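You operate a simulated robot arm through the tools that you are given. There is no shell and no other tool.

You run a simulated robot arm. Do the job below in one go: nothing can be reset, and whatever is moved stays where it is left.

TASK
Brush thread lock on the patch by the silver bolt, then tighten that bolt to 45 Nm.
Fine: brush back in its stand, wrench back; leave the gold bolt. Set down upright: red brush, what you pick out. A coat counts when it lies all over at full strength: go over it till it gets no stronger.

It is judged by the outcome, as a careful person would: the job done as asked, and still so three seconds after it is handed in. It fails if anything else is knocked over, pushed out of place, dropped, spilled or broken.

THE ROBOT
A 6-joint arm with a two-finger gripper, fixed in place. Base frame: the origin is on the floor under the middle of its stand, x ahead of it, y to its left, z up; the work surface is at about z = 0.88. Units: m, degrees, N and s.
It reaches about 1.298 m from its shoulder. Its first joint turns from -149.0 to 149.0 degrees. Payload 1.57 kg.
The TCP is the grasp point between the finger pads, 0.021 m short of the fingertips. In the tool frame z runs along the fingers and y along their closing line. The gripper opens to 0.07 m; its body begins 0.05 m behind the TCP.
Orientation is that of the tool frame in the base frame, as a unit quaternion [x, y, z, w]. With the fingers straight down and closing along the base's y, the tool's x points along the base's -x, its y along +y and its z along -z.

THE INTERFACE
- The arm moves only by the tool play_rows. Its argument "increments" is a list of rows, each an object (a shift or turn left out is 0, a gripper value left out holds the last) with "delta_pos": the shift along the tool's x, y, z in units of 300 mm (1.0 is 300 mm), a list of three; "turn": the turn, a rotation vector about the tool's x, y, z in units of 180 degrees (1.0 is 180 degrees), a list of three; "fingers": the closure, from 0 (fully open) to 1 (shut). In form: [{"delta_pos": [dx, dy, dz], "turn": [ax, ay, az], "fingers": fingers}, ...]. A call has 1 to 20 rows; each row is the pose to reach, as a shift and turn from the pose commanded when the call began, along the tool's axes at that moment. A call with a number of a shift or a turn outside -1 to 1 is refused whole. A row lasts 0.2 s, in which the tool goes at most 0.05 m and 8.6 degrees; a call with a longer step from one row to the next is refused whole, and so is a gripper value outside its range. Where a pose cannot be reached the arm comes as near as it can. A force on the tool above 40 N (or 10 N above the force at the start of the call, whichever is more), or a blocked arm, ends the call early, and 0.2 s more pass. Each finger travels about 0.0648 m/s and halts on what it meets, pressing with about 23 N; the grip force reading is that of the motor and also rises with nothing between the fingers. The clock runs only during rows and for 0.2 s after the last one: add rows that repeat a pose to give the fingers time. The reply holds the time, the measured pose of the TCP, the force on the tool along the base axes, the opening and the grip force, in the units named above and with some noise, with the torque about the TCP (base axes, N m) and any sound that the robot's microphone picked up, and new pictures: "pictures" is both (left out), scene, wrist or none.
- Cameras (640 x 400 px; columns grow to the right, rows downward): "scene" is fixed at [0.0629, 0.495, 1.6376]; the picture's right is [0.52, -0.86, 0.00], its down [-0.69, -0.41, -0.60] and it looks along [0.51, 0.31, -0.80] (base axes); focal length 315 px, centre (320, 200). "wrist" rides on the gripper at [0.079, 0.004, -0.081] in the tool frame; the picture's right is [-0.05, 1.00, 0.00], its down [-0.67, -0.04, -0.74] and it looks along [-0.74, -0.04, 0.67] (tool axes); focal length 256 px, centre (320, 200). There is no depth. A picture from a camera that has moved, and an enlarged one, comes with that camera's place and axes in the base frame and with its lens. The place of the scene camera against the robot may be out by one fixed shift of up to 0.018 m in any direction.
- move_column(by): slides the trunk up (or, below 0, down) by that many m; the arm rides with it, the base frame stays. It gives what a move gives, with no picture.
- zoom(camera, box): a new picture of the part [left, top, right, bottom] of that camera's present view, enlarged. The clock stands still meanwhile.
- sign_off(): hands the job in; it is judged then, once.

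Nothing tells you positions but the pictures and the camera data. Unless the task says otherwise, let go and move clear before handing in.

The tools are called after "Emit:" as a command line: name --argument value ..., lists and objects as JSON in quotes. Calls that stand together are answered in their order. play_rows: Moves the arm, as the interface text tells. Its arguments: {"type":"object","properties":{"increments":{"type":"array"},"pictures":{"type":"string","enum":["both","scene","wrist","none"]}},"required":["increments"]} The other tools are called the same way: move_column (by) moves the trunk up or down; zoom (camera, box) takes an enlarged picture of a part of a camera's view; sign_off () hands the job in.

At the start:

```text
time_s: 0.0
eef_pos: [0.4402, 0.6333, 1.2586]
tool_rot: [0.001, 1.0, -0.001, 0.001]
contact_force: [0.1, 0.5, -0.5]
torque: [-0.01, -0.01, -0.01]
gripper_width: 0.07
finger_force: 0.3
trunk travel left (down, up): [-0.94, 0.03]
```

scene: 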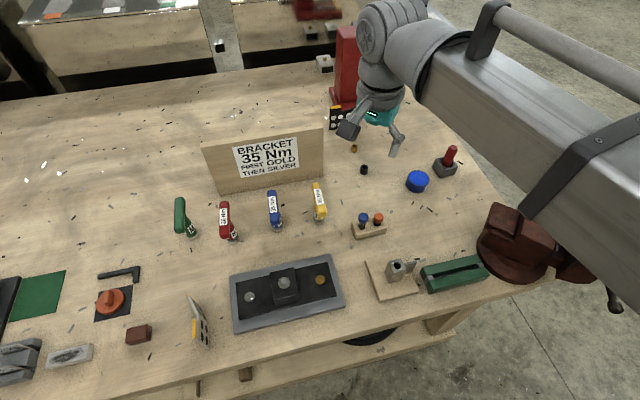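
wrist: 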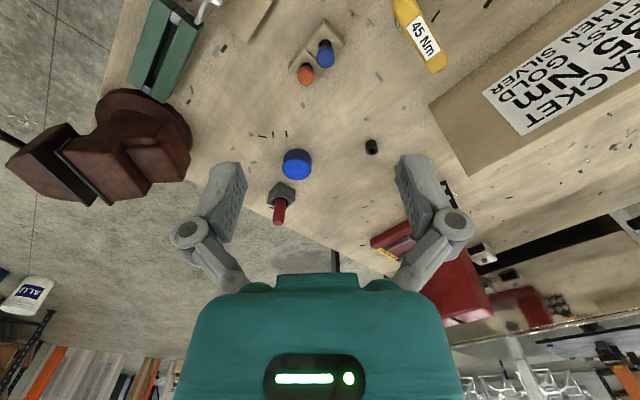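

I see a workbench with coloured torque wrenches, a plate holding silver and gold bolts, a red brush in its stand, and a few pots. I'll take enlarged pictures first to identify each item.

Emit:
zoom --camera "scene" --box '[160, 170, 350, 290]'

Emit:
zoom --camera "scene" --box '[220, 240, 360, 340]'

Emit:
zoom --camera "scene" --box '[330, 130, 490, 240]'

Emit:
zoom --camera "scene" --box '[330, 200, 510, 310]'

Emit:
zoom --camera "scene" --box '[0, 240, 240, 400]'

```text
3.33 times, centred on (255, 230) of scene
camera zoom: at [0.0629, 0.495, 1.6376], right [0.52, -0.86, 0.0], down [-0.69, -0.41, -0.6], along [0.51, 0.31, -0.8], focal length 1049 px, centre (537, 100)
```

zoom: 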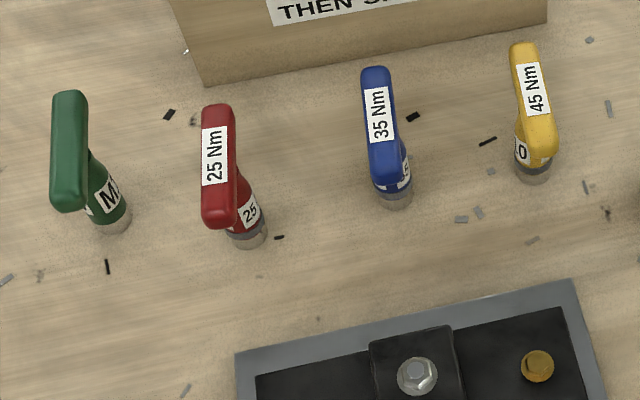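

```text
4.00 times, centred on (290, 290) of scene
camera zoom: at [0.0629, 0.495, 1.6376], right [0.52, -0.86, 0.0], down [-0.69, -0.41, -0.6], along [0.51, 0.31, -0.8], focal length 1259 px, centre (440, -160)
```

zoom: 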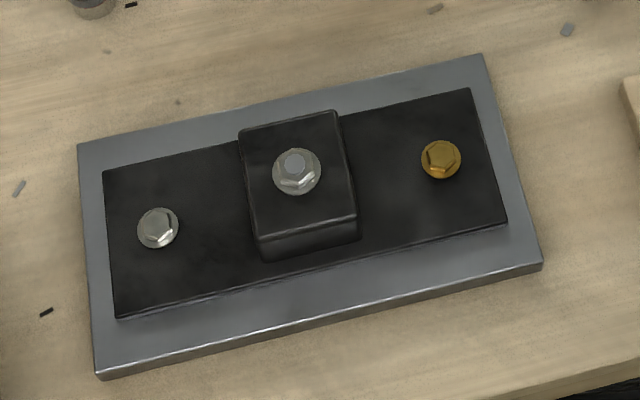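

```text
3.64 times, centred on (410, 185) of scene
camera zoom: at [0.0629, 0.495, 1.6376], right [0.52, -0.86, 0.0], down [-0.69, -0.41, -0.6], along [0.51, 0.31, -0.8], focal length 1144 px, centre (-7, 254)
```

zoom: 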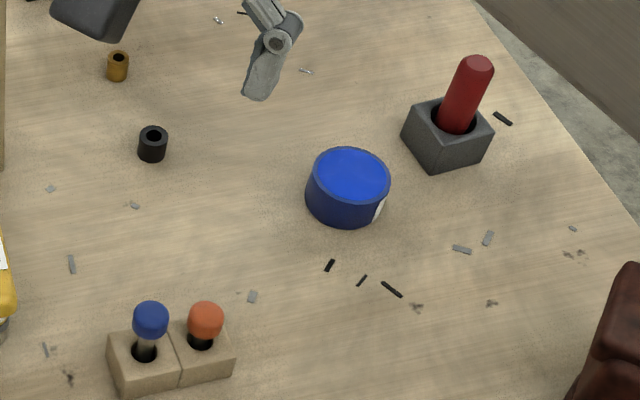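

```text
3.56 times, centred on (420, 255) of scene
camera zoom: at [0.0629, 0.495, 1.6376], right [0.52, -0.86, 0.0], down [-0.69, -0.41, -0.6], along [0.51, 0.31, -0.8], focal length 1119 px, centre (-36, 4)
```

zoom: 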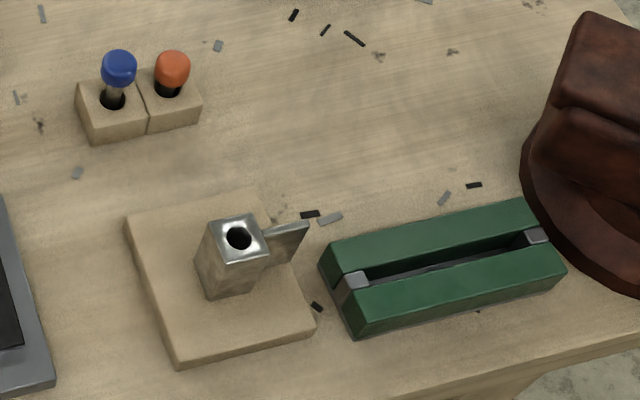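

```text
2.50 times, centred on (120, 320) of scene
camera zoom: at [0.0629, 0.495, 1.6376], right [0.52, -0.86, 0.0], down [-0.69, -0.41, -0.6], along [0.51, 0.31, -0.8], focal length 787 px, centre (820, -100)
```

zoom: 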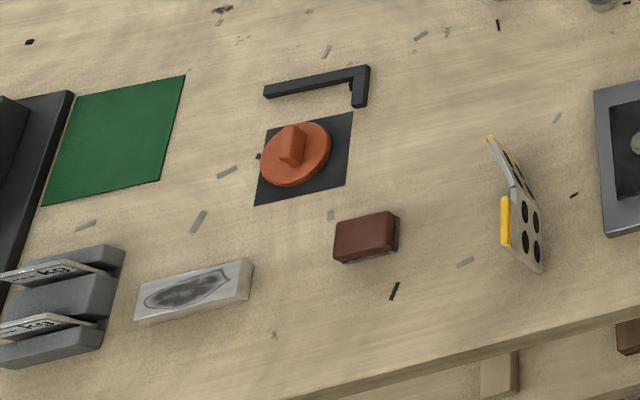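

I need finer detail on the labels, the bolts and the brush, so I'll zoom further.

Emit:
zoom --camera "scene" --box '[300, 175, 340, 235]'

Emit:
zoom --camera "scene" --box '[240, 260, 340, 320]'

Emit:
zoom --camera "scene" --box '[400, 140, 470, 200]'

Emit:
zoom --camera "wrist" --box '[250, 20, 450, 240]'

Emit:
zoom --camera "scene" --box '[165, 185, 285, 245]'

Emit:
zoom --camera "scene" --box '[170, 285, 230, 355]'

```text
6.67 times, centred on (320, 205) of scene
camera zoom: at [0.0629, 0.495, 1.6376], right [0.52, -0.86, 0.0], down [-0.69, -0.41, -0.6], along [0.51, 0.31, -0.8], focal length 2098 px, centre (320, 167)
```

zoom: 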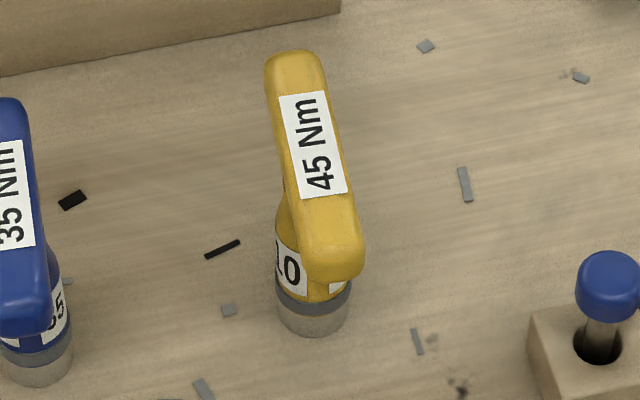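

```text
6.40 times, centred on (290, 290) of scene
camera zoom: at [0.0629, 0.495, 1.6376], right [0.52, -0.86, 0.0], down [-0.69, -0.41, -0.6], along [0.51, 0.31, -0.8], focal length 2014 px, centre (512, -376)
```

zoom: 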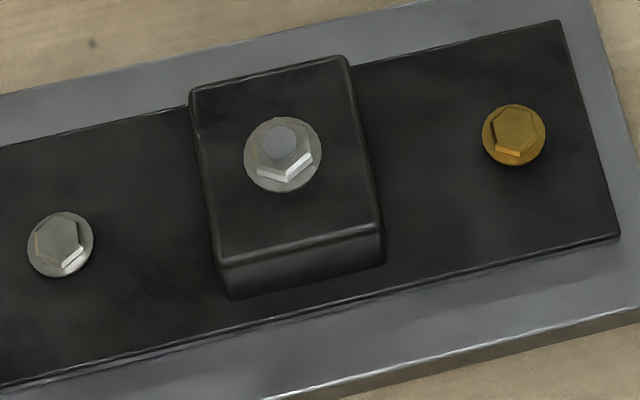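

```text
6.67 times, centred on (435, 170) of scene
camera zoom: at [0.0629, 0.495, 1.6376], right [0.52, -0.86, 0.0], down [-0.69, -0.41, -0.6], along [0.51, 0.31, -0.8], focal length 2098 px, centre (-447, 400)
```

zoom: 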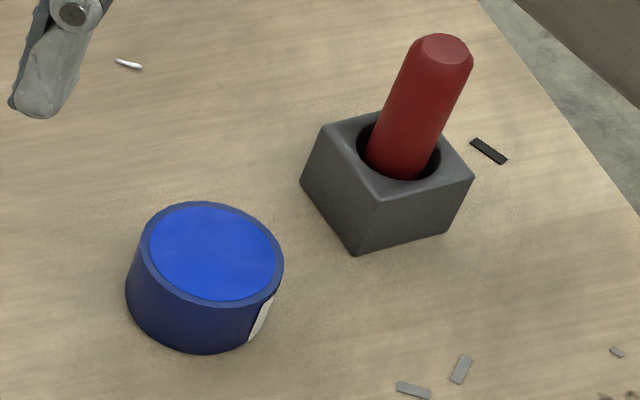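

```text
1.82 times, centred on (350, 130) of wrist
camera zoom: at [0.3608, 0.6348, 1.3401], right [0.05, 1.0, 0.0], down [0.67, -0.04, 0.74], along [0.74, -0.04, -0.67], focal length 465 px, centre (266, 327)
```

zoom: 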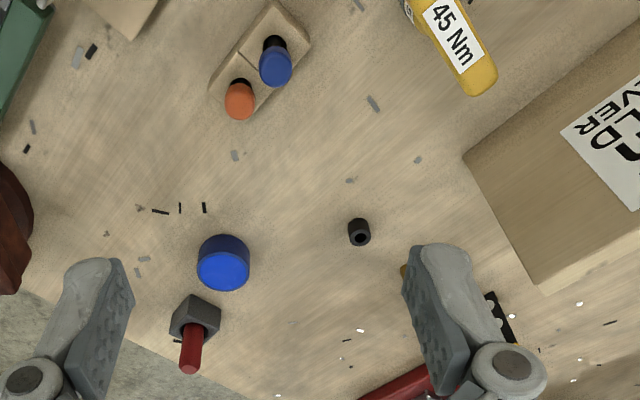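

```text
5.33 times, centred on (225, 215) of scene
camera zoom: at [0.0629, 0.495, 1.6376], right [0.52, -0.86, 0.0], down [-0.69, -0.41, -0.6], along [0.51, 0.31, -0.8], focal length 1678 px, centre (827, 120)
```

zoom: 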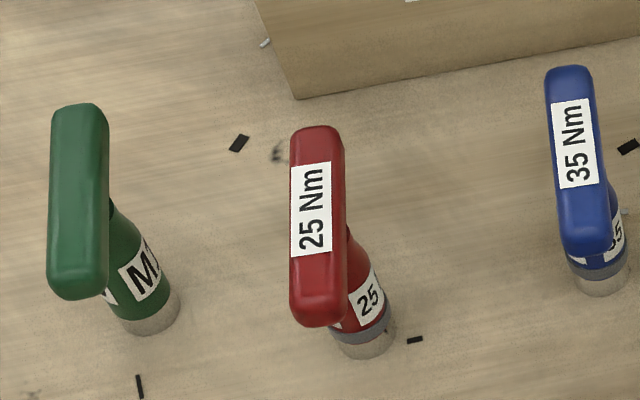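

```text
5.71 times, centred on (200, 320) of scene
camera zoom: at [0.0629, 0.495, 1.6376], right [0.52, -0.86, 0.0], down [-0.69, -0.41, -0.6], along [0.51, 0.31, -0.8], focal length 1798 px, centre (1006, -486)
```

zoom: 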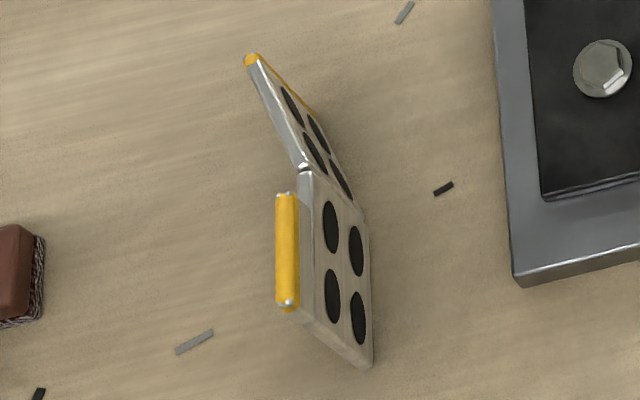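

The likely items are the silver bolt at about (0.20, 0.77), the gold bolt at about (0.32, 0.65), the yellow 45 Nm wrench at about (0.47, 0.75), the brush stand at about (0.84, 0.50) and the blue pot at about (0.75, 0.56). I'll move the wrist camera closer to the brush and pot.

Emit:
play_rows --increments '[{"delta_pos": [-0.072, -0.035, 0.11]}, {"delta_pos": [-0.144, -0.07, 0.22]}, {"delta_pos": [-0.216, -0.105, 0.33]}, {"delta_pos": [-0.288, -0.14, 0.44]}, {"delta_pos": [-0.36, -0.175, 0.55]}, {"delta_pos": [-0.433, -0.21, 0.66]}]' --pictures "both"

```text
time_s: 1.4
eef_pos: [0.5706, 0.5676, 1.2582]
tool_rot: [-0.001, 1.0, -0.001, 0.0]
contact_force: [0.4, -0.2, -0.4]
torque: [0.0, 0.0, 0.03]
gripper_width: 0.0697
finger_force: 0.1
out of reach, approached as far as the arm can: row 1, 2, 3, 4, 5, 6
trunk travel left (down, up): [-0.94, 0.03]
camera wrist: at [0.4917, 0.5699, 1.3399], right [0.05, 1.0, 0.0], down [0.67, -0.04, 0.74], along [0.74, -0.04, -0.67], focal length 256 px, centre (320, 200)
```

scene: 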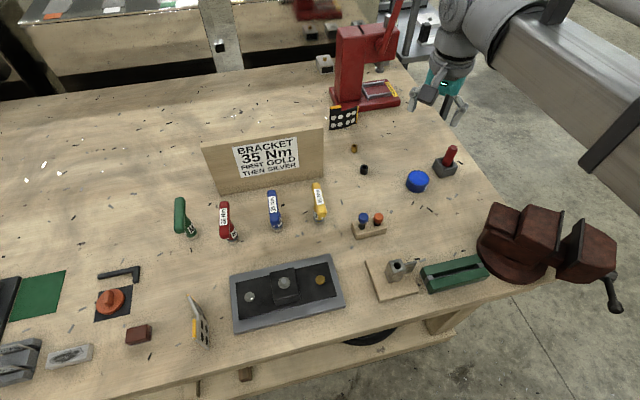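
wrist: 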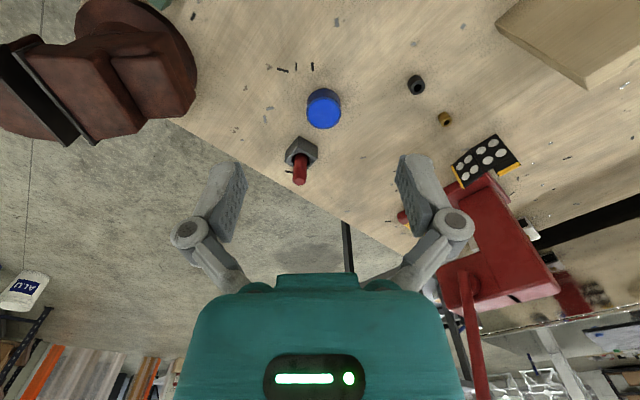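

The arm can't go lower at this column height, so I'll bring the trunk down in steps.

Emit:
move_column --by -0.15

```text
time_s: 3.1
eef_pos: [0.5716, 0.5663, 1.1094]
tool_rot: [0.0, 1.0, 0.0, 0.0]
contact_force: [-0.6, 1.4, 0.0]
torque: [0.02, 0.02, -0.03]
gripper_width: 0.0699
finger_force: 0.0
trunk travel left (down, up): [-0.79, 0.18]
```

Emit:
play_rows --increments '[{"delta_pos": [0, 0, 0.06]}, {"delta_pos": [0, 0, 0.12]}]' --pictures "both"

```text
time_s: 3.8
eef_pos: [0.5708, 0.5679, 1.1089]
tool_rot: [0.0, 1.0, 0.0, 0.0]
contact_force: [-0.2, -0.4, -0.3]
torque: [-0.01, 0.0, 0.01]
gripper_width: 0.0702
finger_force: 0.1
out of reach, approached as far as the arm can: row 1, 2
trunk travel left (down, up): [-0.79, 0.18]
camera wrist: at [0.491, 0.5699, 1.1901], right [0.05, 1.0, 0.0], down [0.67, -0.04, 0.74], along [0.74, -0.04, -0.67], focal length 256 px, centre (320, 200)
```

scene: 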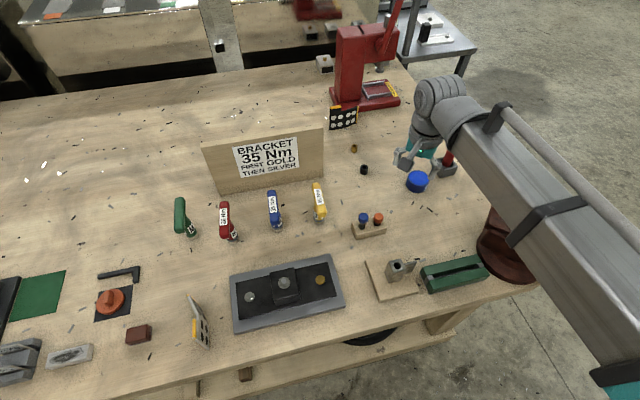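
wrist: 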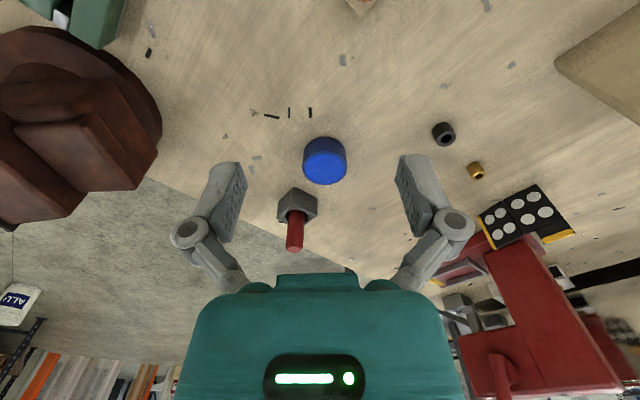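

Emit:
play_rows --increments '[{"delta_pos": [0, 0, -0.1]}, {"delta_pos": [0, 0, -0.2]}]' --pictures "none"

```text
time_s: 4.3
eef_pos: [0.5703, 0.5671, 1.1085]
tool_rot: [0.0, 1.0, 0.0, 0.0]
contact_force: [0.2, 0.5, 0.3]
torque: [0.0, 0.0, -0.01]
gripper_width: 0.07
finger_force: 0.2
out of reach, approached as far as the arm can: row 1, 2
trunk travel left (down, up): [-0.79, 0.18]
```

Emit:
play_rows --increments '[{"delta_pos": [0, 0, -0.15]}, {"delta_pos": [0, 0, -0.3]}, {"delta_pos": [0, 0, -0.45]}, {"delta_pos": [0, 0, -0.6]}, {"delta_pos": [0, 0, -0.75]}]' --pictures "scene"

```text
time_s: 5.5
eef_pos: [0.5706, 0.5657, 1.1095]
tool_rot: [-0.001, 1.0, 0.0, 0.0]
contact_force: [-0.3, 0.4, -0.7]
torque: [0.0, 0.03, 0.02]
gripper_width: 0.0704
finger_force: 0.1
out of reach, approached as far as the arm can: row 1, 2, 3, 4, 5
trunk travel left (down, up): [-0.79, 0.18]
```

scene: 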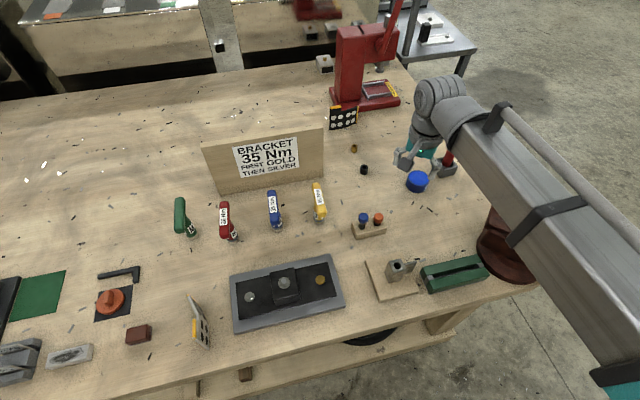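

The arm moves in the plane and only the column changes height. Next I'll take closer wrist views of the brush and pot.

Emit:
zoom --camera "wrist" --box '[240, 100, 400, 260]'

Emit:
zoom --camera "wrist" --box '[400, 80, 640, 280]'

```text
2.50 times, centred on (320, 180) of wrist
camera zoom: at [0.4911, 0.5699, 1.1901], right [0.05, 1.0, 0.0], down [0.67, -0.04, 0.74], along [0.74, -0.04, -0.67], focal length 640 px, centre (320, 250)
```

zoom: 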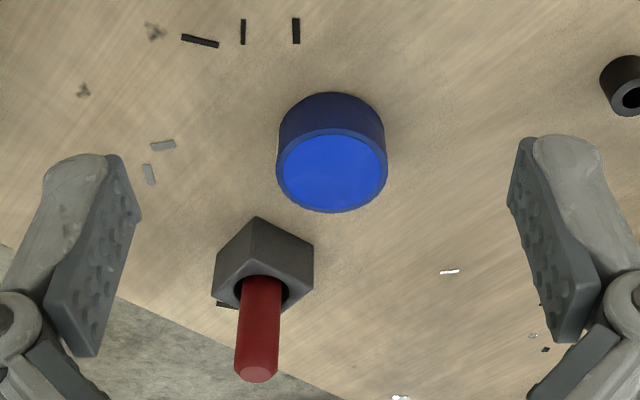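

```text
2.00 times, centred on (520, 180) of wrist
camera zoom: at [0.4911, 0.5699, 1.1901], right [0.05, 1.0, 0.0], down [0.67, -0.04, 0.74], along [0.74, -0.04, -0.67], focal length 512 px, centre (-80, 240)
```

zoom: 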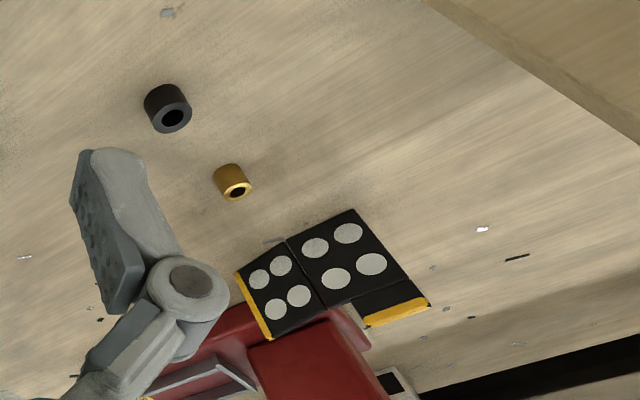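

Emit:
play_rows --increments '[{"delta_pos": [-0.05, -0.046, 0], "turn": [0, 0, -0.042]}, {"delta_pos": [-0.1, -0.092, 0], "turn": [0, 0, -0.084]}, {"delta_pos": [-0.15, -0.138, 0], "turn": [0, 0, -0.126]}, {"delta_pos": [-0.2, -0.184, 0], "turn": [0, 0, -0.168]}, {"delta_pos": [-0.25, -0.23, 0], "turn": [0, 0, -0.21]}, {"delta_pos": [-0.3, -0.276, 0], "turn": [0, 0, -0.252]}, {"delta_pos": [-0.35, -0.322, 0], "turn": [0, 0, -0.294]}, {"delta_pos": [-0.4, -0.368, 0], "turn": [0, 0, -0.336]}, {"delta_pos": [-0.45, -0.414, 0], "turn": [0, 0, -0.378]}, {"delta_pos": [-0.5, -0.46, 0], "turn": [0, 0, -0.42]}, {"delta_pos": [-0.55, -0.506, 0], "turn": [0, 0, -0.46]}, {"delta_pos": [-0.6, -0.553, 0], "turn": [0, 0, -0.5]}]' --pictures "both"

```text
time_s: 8.2
eef_pos: [0.7492, 0.3983, 1.1083]
tool_rot: [-0.707, 0.707, -0.001, 0.0]
contact_force: [0.4, 0.1, -0.1]
torque: [-0.01, -0.03, 0.04]
gripper_width: 0.07
finger_force: 0.1
trunk travel left (down, up): [-0.79, 0.18]
camera wrist: at [0.7452, 0.3177, 1.19], right [-1.0, 0.05, 0.0], down [0.03, 0.67, 0.74], along [0.04, 0.74, -0.67], focal length 256 px, centre (320, 200)
```

scene: 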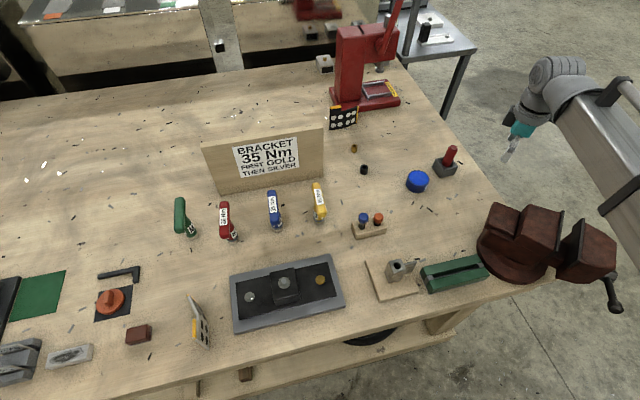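
wrist: 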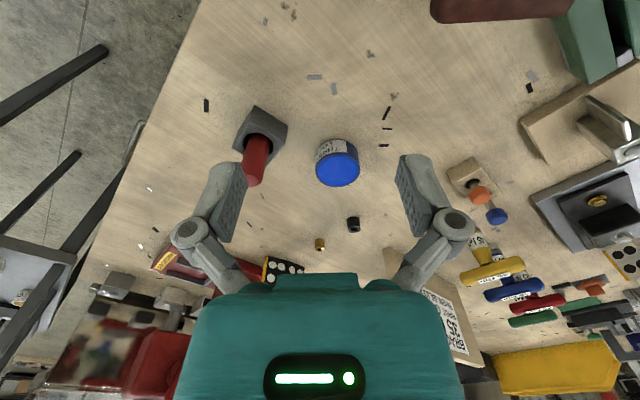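

Emit:
zoom --camera "wrist" --box '[310, 130, 370, 190]'

Emit:
zoom --camera "wrist" --box '[220, 90, 320, 190]'

Emit:
zoom --camera "wrist" --box '[440, 150, 640, 340]'

```text
6.67 times, centred on (340, 160) of wrist
camera zoom: at [0.7452, 0.3177, 1.19], right [-1.0, 0.05, 0.0], down [0.03, 0.67, 0.74], along [0.04, 0.74, -0.67], focal length 1707 px, centre (187, 467)
```

zoom: 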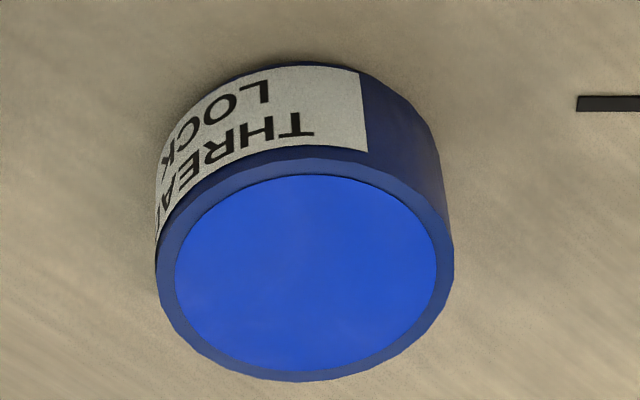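

```text
4.00 times, centred on (270, 140) of wrist
camera zoom: at [0.7452, 0.3177, 1.19], right [-1.0, 0.05, 0.0], down [0.03, 0.67, 0.74], along [0.04, 0.74, -0.67], focal length 1024 px, centre (520, 440)
```

zoom: 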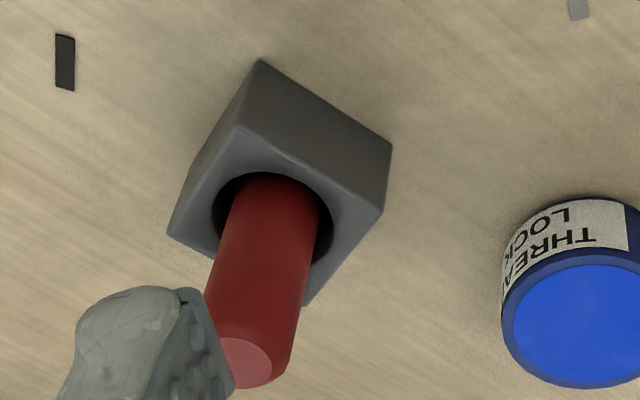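

```text
2.11 times, centred on (540, 245) of wrist
camera zoom: at [0.7452, 0.3177, 1.19], right [-1.0, 0.05, 0.0], down [0.03, 0.67, 0.74], along [0.04, 0.74, -0.67], focal length 539 px, centre (-143, 105)
```

zoom: 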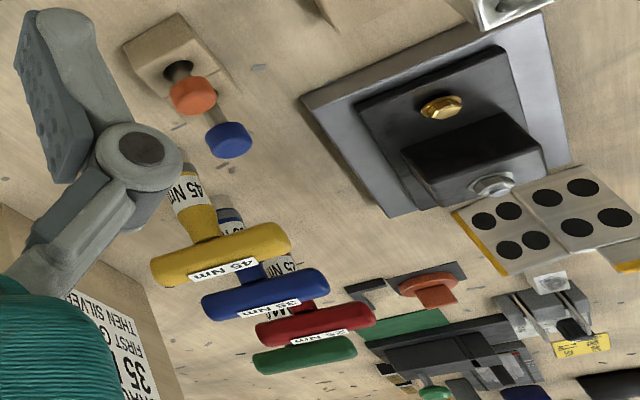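

The pot is labelled THREAD LOCK and is open-topped. The wrenches are T-handles on a vertical barrel. Next I'll move the camera to look at the plate, bolts and patch.

Emit:
play_rows --increments '[{"delta_pos": [-0.036, 0.13, 0]}, {"delta_pos": [-0.072, 0.26, 0]}, {"delta_pos": [-0.108, 0.39, 0]}, {"delta_pos": [-0.144, 0.52, 0]}, {"delta_pos": [-0.18, 0.65, 0]}, {"delta_pos": [-0.215, 0.78, 0]}, {"delta_pos": [-0.25, 0.9, 0]}]' --pictures "both"

```text
time_s: 9.8
eef_pos: [0.479, 0.4719, 1.1091]
tool_rot: [0.707, -0.707, -0.001, 0.0]
contact_force: [0.8, 0.0, -0.6]
torque: [-0.01, 0.0, 0.01]
gripper_width: 0.0699
finger_force: 0.0
trunk travel left (down, up): [-0.79, 0.18]
camera wrist: at [0.4747, 0.3914, 1.1902], right [-1.0, 0.05, 0.0], down [0.04, 0.67, 0.74], along [0.04, 0.74, -0.67], focal length 256 px, centre (320, 200)
```

scene: 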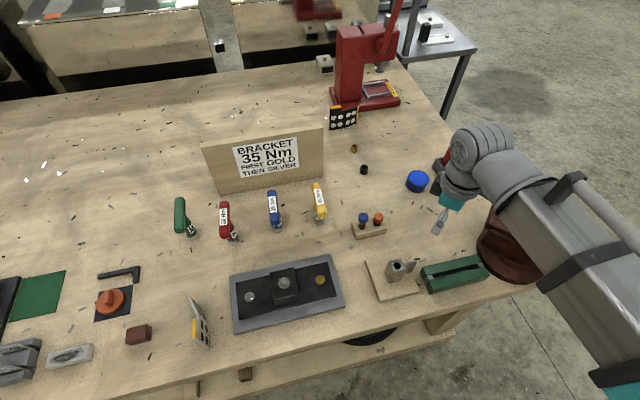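
wrist: 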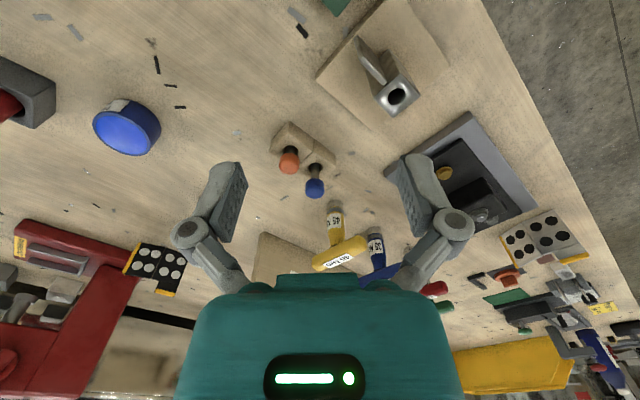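

Emit:
play_rows --increments '[{"delta_pos": [-0.03, 0.13, 0]}, {"delta_pos": [-0.06, 0.26, 0]}, {"delta_pos": [-0.09, 0.39, 0]}, {"delta_pos": [-0.12, 0.52, 0]}, {"delta_pos": [-0.15, 0.65, 0]}, {"delta_pos": [-0.18, 0.78, 0]}]' --pictures "both"

Emit:
zoom --camera "wrist" --box '[200, 60, 440, 220]'

```text
time_s: 11.2
eef_pos: [0.2447, 0.5261, 1.108]
tool_rot: [0.707, -0.707, -0.001, -0.001]
contact_force: [-0.8, -0.3, -0.2]
torque: [-0.02, 0.0, 0.0]
gripper_width: 0.0698
finger_force: 0.0
trunk travel left (down, up): [-0.79, 0.18]
camera wrist: at [0.2399, 0.4459, 1.1902], right [-1.0, 0.05, 0.0], down [0.04, 0.67, 0.74], along [0.04, 0.74, -0.67], focal length 256 px, centre (320, 200)
```

scene: 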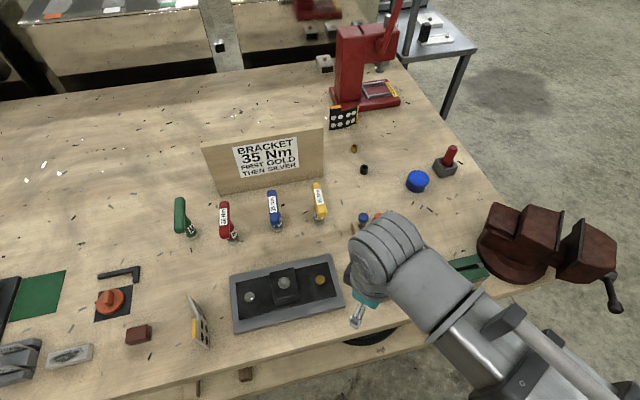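
wrist: 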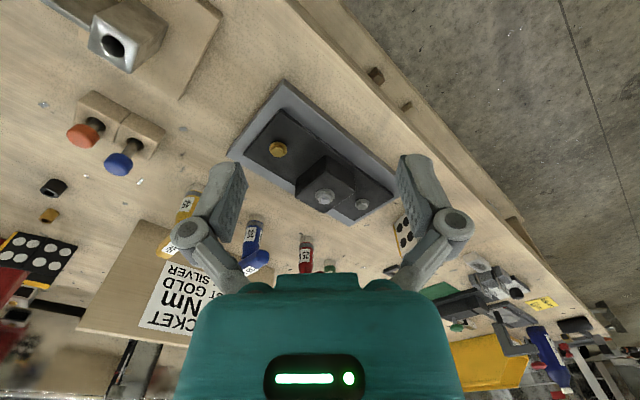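

```text
2.50 times, centred on (320, 140) of wrist
camera zoom: at [0.2399, 0.4459, 1.1902], right [-1.0, 0.05, 0.0], down [0.04, 0.67, 0.74], along [0.04, 0.74, -0.67], focal length 640 px, centre (320, 350)
```

zoom: 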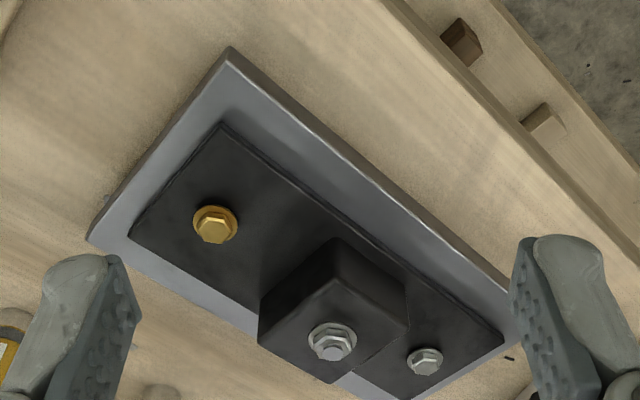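

Emit:
zoom --camera "wrist" --box '[290, 150, 400, 230]'

Emit:
zoom --camera "wrist" --box '[240, 90, 360, 180]'

Emit:
zoom --camera "scene" --box '[235, 275, 285, 320]'

Emit:
zoom --camera "scene" --box '[265, 260, 305, 300]'

Emit:
zoom --camera "wrist" --box '[140, 180, 340, 300]'

```text
5.00 times, centred on (345, 190) of wrist
camera zoom: at [0.2399, 0.4459, 1.1902], right [-1.0, 0.05, 0.0], down [0.04, 0.67, 0.74], along [0.04, 0.74, -0.67], focal length 1280 px, centre (195, 250)
```

zoom: 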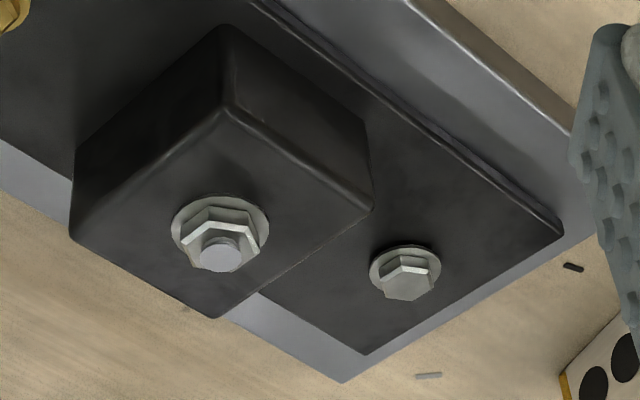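

```text
4.44 times, centred on (300, 135) of wrist
camera zoom: at [0.2399, 0.4459, 1.1902], right [-1.0, 0.05, 0.0], down [0.04, 0.67, 0.74], along [0.04, 0.74, -0.67], focal length 1138 px, centre (409, 489)
```

zoom: 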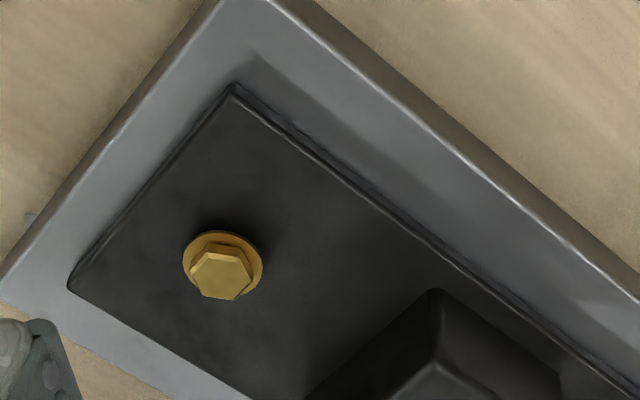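

```text
8.89 times, centred on (260, 298) of scene
camera zoom: at [0.0629, 0.495, 1.6376], right [0.52, -0.86, 0.0], down [-0.69, -0.41, -0.6], along [0.51, 0.31, -0.8], focal length 2797 px, centre (853, -667)
```

zoom: 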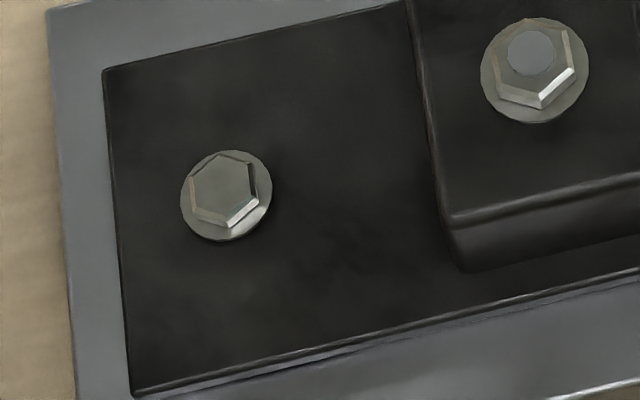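

```text
10.00 times, centred on (285, 280) of scene
camera zoom: at [0.0629, 0.495, 1.6376], right [0.52, -0.86, 0.0], down [-0.69, -0.41, -0.6], along [0.51, 0.31, -0.8], focal length 3147 px, centre (670, -600)
```

zoom: 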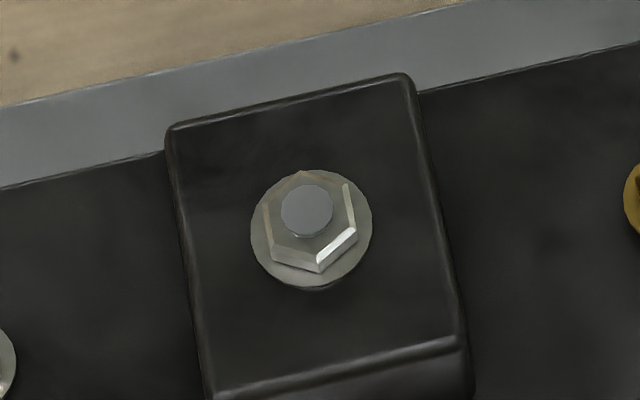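

```text
3.20 times, centred on (240, 240) of wrist
camera zoom: at [0.2399, 0.4459, 1.1902], right [-1.0, 0.05, 0.0], down [0.04, 0.67, 0.74], along [0.04, 0.74, -0.67], focal length 819 px, centre (576, 72)
```

zoom: 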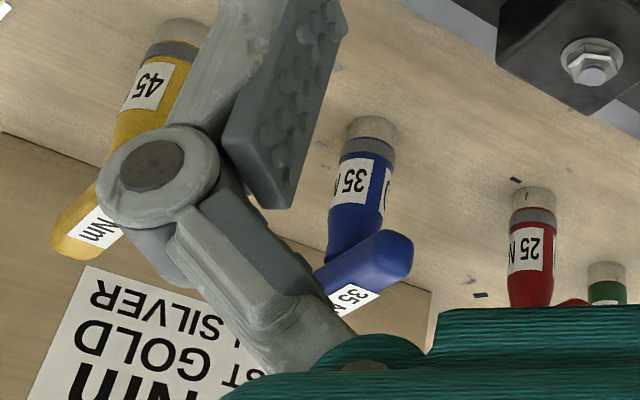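

Emit:
zoom --camera "wrist" --box '[340, 180, 400, 220]'

Emit:
zoom --camera "scene" --box '[238, 285, 270, 305]'

Emit:
zoom --camera "scene" --box '[300, 262, 345, 292]'

```text
10.00 times, centred on (370, 200) of wrist
camera zoom: at [0.2399, 0.4459, 1.1902], right [-1.0, 0.05, 0.0], down [0.04, 0.67, 0.74], along [0.04, 0.74, -0.67], focal length 2560 px, centre (-180, 200)
```

zoom: 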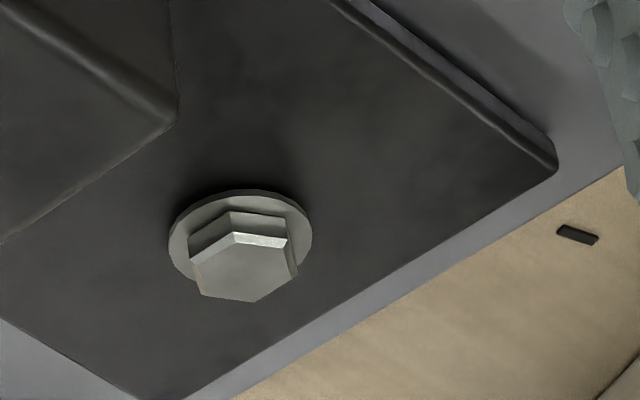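

```text
16.00 times, centred on (254, 295) of scene
camera zoom: at [0.0629, 0.495, 1.6376], right [0.52, -0.86, 0.0], down [-0.69, -0.41, -0.6], along [0.51, 0.31, -0.8], focal length 5035 px, centre (1376, -1320)
```

zoom: 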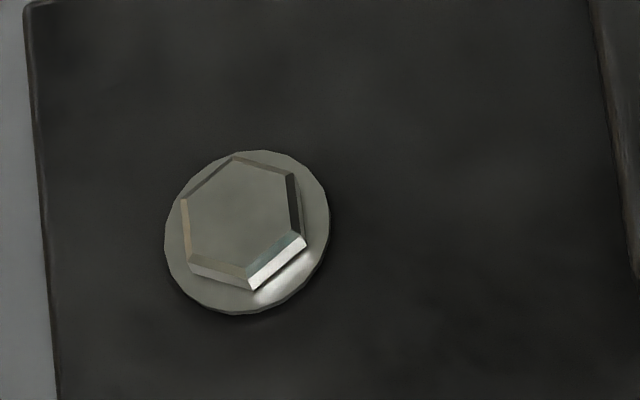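

```text
13.33 times, centred on (322, 277) of scene
camera zoom: at [0.0629, 0.495, 1.6376], right [0.52, -0.86, 0.0], down [-0.69, -0.41, -0.6], along [0.51, 0.31, -0.8], focal length 4196 px, centre (287, -827)
```

zoom: 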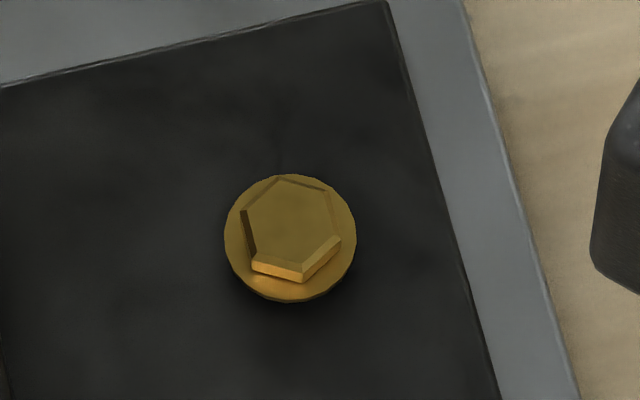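

Emit:
zoom --camera "scene" --box '[170, 190, 210, 240]'

Emit:
zoom --camera "scene" --box '[260, 185, 330, 235]'

Emit:
zoom --camera "wrist" --box '[150, 180, 230, 270]'

```text
8.00 times, centred on (190, 215) of scene
camera zoom: at [0.0629, 0.495, 1.6376], right [0.52, -0.86, 0.0], down [-0.69, -0.41, -0.6], along [0.51, 0.31, -0.8], focal length 2518 px, centre (1360, 80)
```

zoom: 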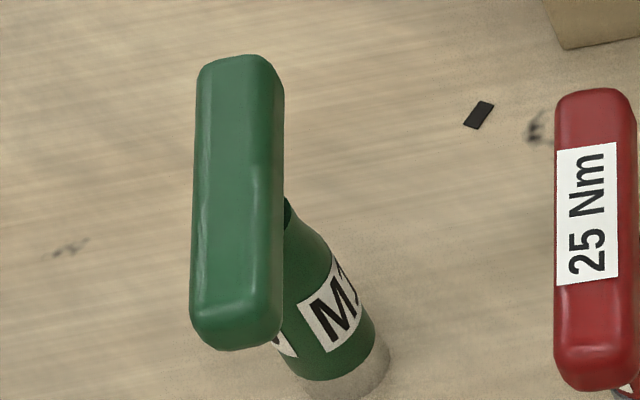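

```text
8.00 times, centred on (295, 210) of scene
camera zoom: at [0.0629, 0.495, 1.6376], right [0.52, -0.86, 0.0], down [-0.69, -0.41, -0.6], along [0.51, 0.31, -0.8], focal length 2518 px, centre (520, 120)
```

zoom: 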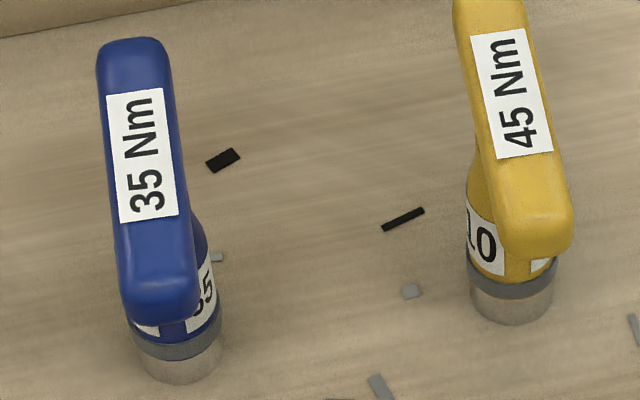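

```text
4.44 times, centred on (190, 225) of wrist
camera zoom: at [0.2399, 0.4459, 1.1902], right [-1.0, 0.05, 0.0], down [0.04, 0.67, 0.74], along [0.04, 0.74, -0.67], focal length 1138 px, centre (898, 89)
```

zoom: 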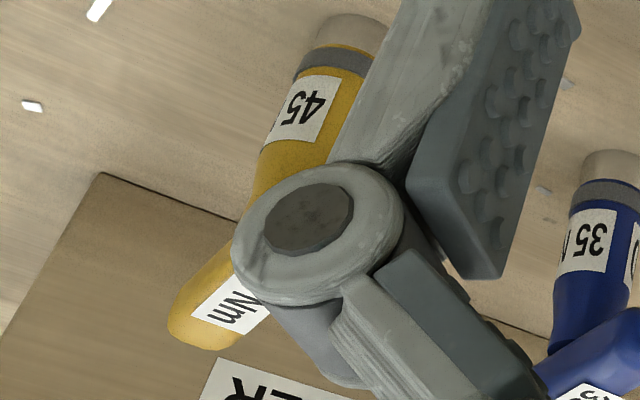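

The left bolt is the silver one, because it matches the gold bolt; the centre piece is a nut on a stud. The brush handle top is at about (0.836, 0.512, 0.98), so I'll move above it.

Emit:
play_rows --increments '[{"delta_pos": [0.006, -0.141, 0]}, {"delta_pos": [0.012, -0.282, 0]}, {"delta_pos": [0.018, -0.423, 0]}, {"delta_pos": [0.024, -0.564, 0]}, {"delta_pos": [0.03, -0.705, 0]}, {"delta_pos": [0.036, -0.846, 0]}, {"delta_pos": [0.043, -0.987, 0]}]' --pictures "none"

Emit:
play_rows --increments '[{"delta_pos": [0.03, -0.141, 0]}, {"delta_pos": [0.06, -0.282, 0]}, {"delta_pos": [0.09, -0.423, 0]}, {"delta_pos": [0.12, -0.564, 0]}, {"delta_pos": [0.15, -0.705, 0]}, {"delta_pos": [0.18, -0.846, 0]}, {"delta_pos": [0.21, -0.97, 0]}]' --pictures "wrist"

Emit:
zoom --camera "wrist" --box '[240, 90, 400, 200]'

```text
time_s: 12.8
eef_pos: [0.5404, 0.514, 1.1078]
tool_rot: [0.708, -0.707, 0.0, 0.0]
contact_force: [-0.7, 1.1, 0.3]
torque: [-0.02, -0.01, -0.02]
gripper_width: 0.0697
finger_force: 0.1
trunk travel left (down, up): [-0.79, 0.18]
```

```text
time_s: 14.3
eef_pos: [0.831, 0.4491, 1.1083]
tool_rot: [-0.706, 0.708, 0.001, 0.001]
contact_force: [1.0, 0.6, -0.6]
torque: [0.03, 0.0, 0.0]
gripper_width: 0.0699
finger_force: 0.0
trunk travel left (down, up): [-0.79, 0.18]
camera wrist: at [0.8277, 0.3689, 1.1897], right [-1.0, 0.05, 0.0], down [0.04, 0.67, 0.74], along [0.04, 0.74, -0.67], focal length 256 px, centre (320, 200)
```

wrist: 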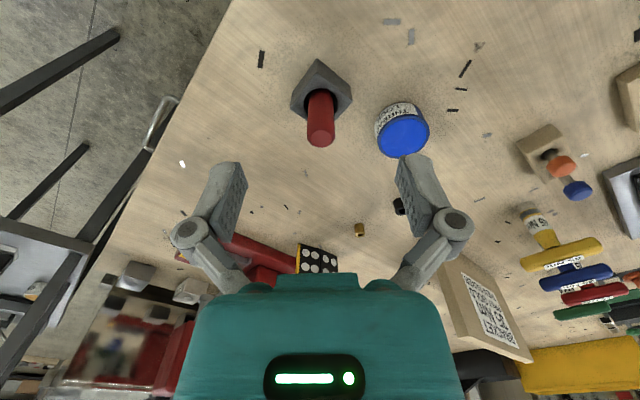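

```text
3.64 times, centred on (320, 145) of wrist
camera zoom: at [0.8277, 0.3689, 1.1897], right [-1.0, 0.05, 0.0], down [0.04, 0.67, 0.74], along [0.04, 0.74, -0.67], focal length 931 px, centre (320, 400)
```

zoom: 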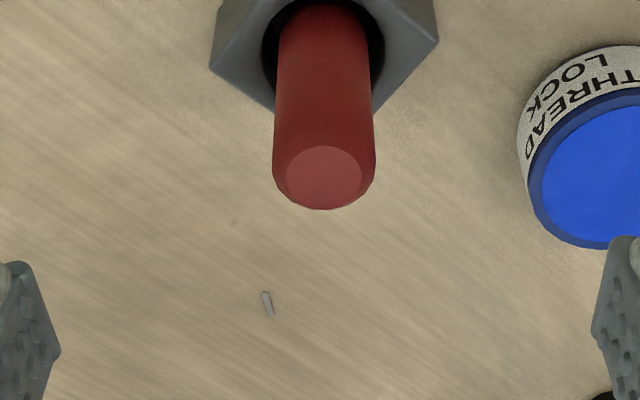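

Emit:
play_rows --increments '[{"delta_pos": [-0.1, -0.006, 0]}, {"delta_pos": [-0.207, -0.012, 0]}, {"delta_pos": [-0.207, -0.012, 0]}]' --pictures "none"

Emit:
move_column --by -0.09

Emit:
zoom --camera "wrist" --box '[160, 60, 480, 260]'

Emit:
zoom --camera "scene" --box '[390, 90, 520, 200]'

```text
time_s: 15.2
eef_pos: [0.8346, 0.5135, 1.1078]
tool_rot: [-0.707, 0.708, -0.001, 0.0]
contact_force: [0.2, -0.5, -0.1]
torque: [-0.01, -0.02, 0.04]
gripper_width: 0.0697
finger_force: 0.2
trunk travel left (down, up): [-0.79, 0.18]
```

```text
time_s: 16.4
eef_pos: [0.834, 0.5123, 1.0189]
tool_rot: [0.707, -0.707, -0.001, 0.0]
contact_force: [-0.1, -0.3, -0.6]
torque: [-0.02, 0.01, 0.0]
gripper_width: 0.0701
finger_force: 0.1
trunk travel left (down, up): [-0.7, 0.27]
```

```text
2.00 times, centred on (320, 160) of wrist
camera zoom: at [0.8296, 0.4327, 1.1001], right [-1.0, 0.05, 0.0], down [0.04, 0.67, 0.74], along [0.04, 0.74, -0.67], focal length 512 px, centre (320, 280)
```

zoom: 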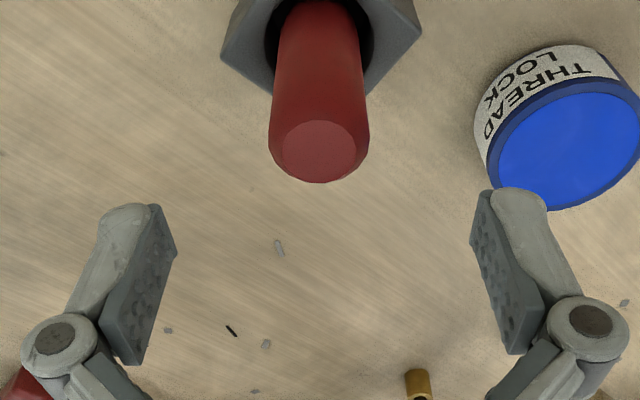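

```text
3.64 times, centred on (455, 145) of scene
camera zoom: at [0.0629, 0.495, 1.6376], right [0.52, -0.86, 0.0], down [-0.69, -0.41, -0.6], along [0.51, 0.31, -0.8], focal length 1144 px, centre (-171, 400)
```

zoom: 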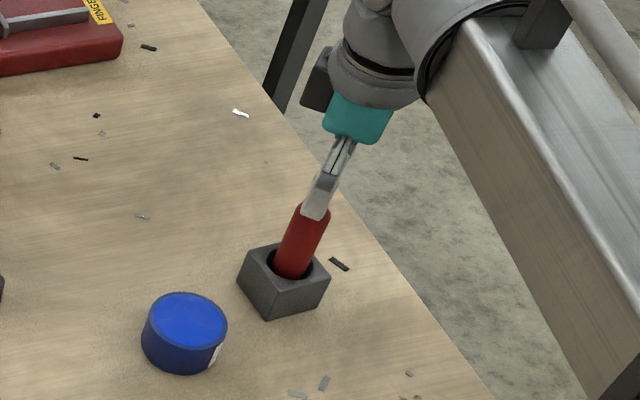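

Emit:
move_column --by -0.061

Emit:
zoom --camera "wrist" --box '[160, 60, 480, 260]'

Emit:
zoom --camera "scene" --box '[390, 90, 520, 200]'

```text
time_s: 17.4
eef_pos: [0.8341, 0.5141, 0.9573]
tool_rot: [0.707, -0.707, 0.0, 0.0]
contact_force: [0.0, 0.5, 0.0]
torque: [0.01, 0.06, -0.01]
gripper_width: 0.07
finger_force: 0.0
trunk travel left (down, up): [-0.639, 0.331]
```

```text
2.00 times, centred on (320, 160) of wrist
camera zoom: at [0.8296, 0.4327, 1.0391], right [-1.0, 0.05, 0.0], down [0.04, 0.67, 0.74], along [0.04, 0.74, -0.67], focal length 512 px, centre (320, 280)
```

zoom: 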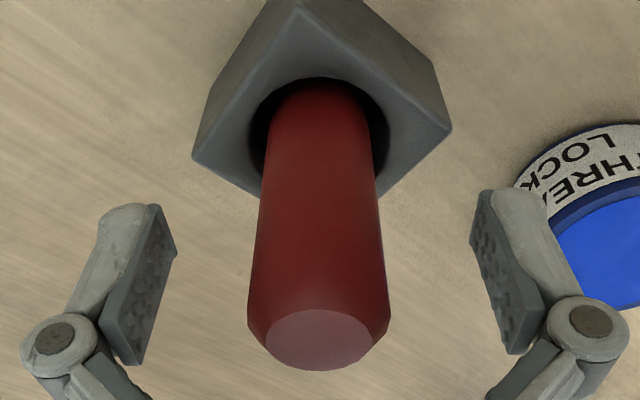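

```text
3.64 times, centred on (455, 145) of scene
camera zoom: at [0.0629, 0.495, 1.6376], right [0.52, -0.86, 0.0], down [-0.69, -0.41, -0.6], along [0.51, 0.31, -0.8], focal length 1144 px, centre (-171, 400)
```

zoom: 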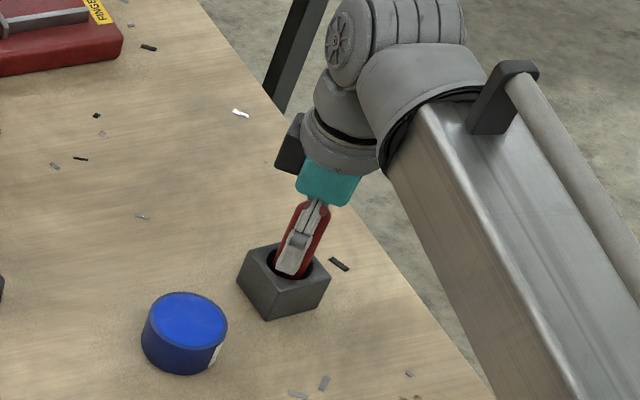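

Emit:
play_rows --increments '[{"fingers": 1}, {"fingers": 1}, {"fingers": 1}, {"fingers": 1}, {"fingers": 1}]' --pictures "wrist"

```text
time_s: 18.6
eef_pos: [0.8338, 0.5139, 0.9576]
tool_rot: [-0.707, 0.708, 0.0, 0.0]
contact_force: [0.5, -0.8, 3.9]
torque: [0.06, -0.03, 0.05]
gripper_width: 0.0265
finger_force: 22.8
trunk travel left (down, up): [-0.639, 0.331]
camera wrist: at [0.8295, 0.4326, 1.0393], right [-1.0, 0.05, 0.0], down [0.04, 0.67, 0.74], along [0.04, 0.74, -0.67], focal length 256 px, centre (320, 200)
```

wrist: 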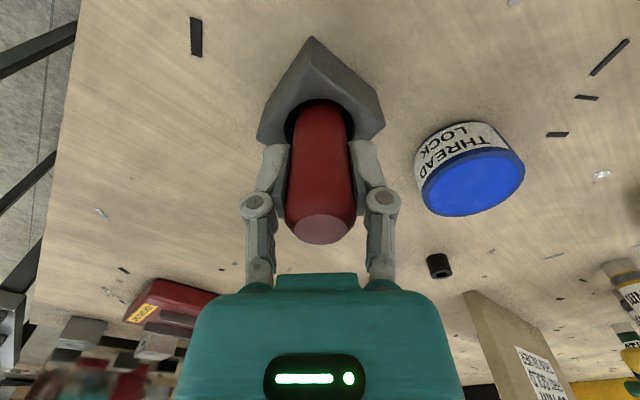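

The handle is gripped at 0.0265 m. I'll lift the brush and look at it.

Emit:
move_column --by 0.02

Emit:
move_column --by 0.1

Emit:
zoom --camera "wrist" --box '[160, 0, 540, 260]'

Emit:
zoom --camera "scene" --box '[390, 60, 520, 200]'

```text
time_s: 19.3
eef_pos: [0.8341, 0.5128, 0.9767]
tool_rot: [0.707, -0.707, 0.0, 0.0]
contact_force: [-0.2, 0.2, -1.0]
torque: [-0.02, -0.01, -0.01]
gripper_width: 0.0265
finger_force: 23.4
trunk travel left (down, up): [-0.659, 0.311]
```

```text
time_s: 20.6
eef_pos: [0.8351, 0.513, 1.0771]
tool_rot: [0.707, -0.707, 0.0, 0.0]
contact_force: [-0.3, 0.8, -1.1]
torque: [-0.01, 0.01, 0.0]
gripper_width: 0.0266
finger_force: 22.7
trunk travel left (down, up): [-0.759, 0.211]
```

```text
1.54 times, centred on (350, 130) of wrist
camera zoom: at [0.8298, 0.4329, 1.1588], right [-1.0, 0.05, 0.0], down [0.04, 0.67, 0.74], along [0.04, 0.74, -0.67], focal length 394 px, centre (274, 308)
```

zoom: 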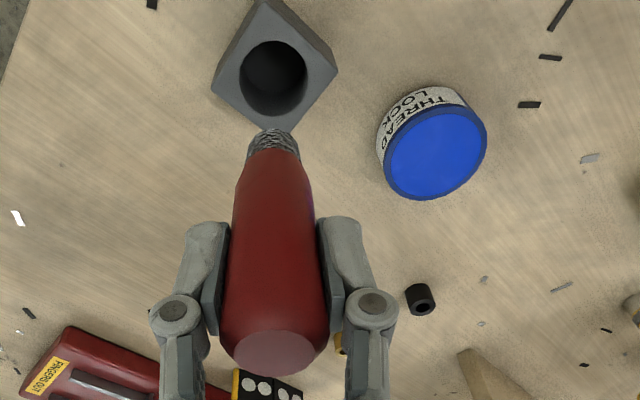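

```text
2.86 times, centred on (455, 130) of scene
camera zoom: at [0.0629, 0.495, 1.6376], right [0.52, -0.86, 0.0], down [-0.69, -0.41, -0.6], along [0.51, 0.31, -0.8], focal length 899 px, centre (-66, 400)
```

zoom: 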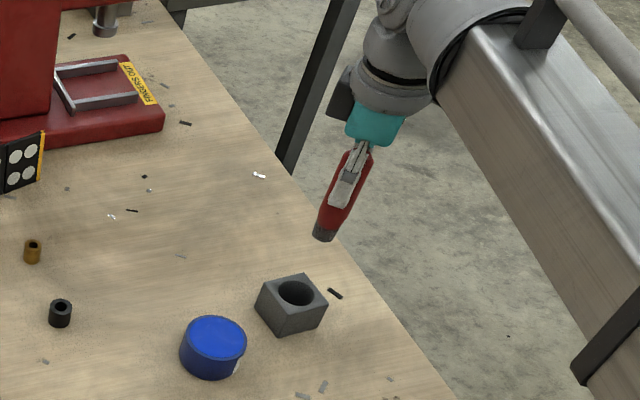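

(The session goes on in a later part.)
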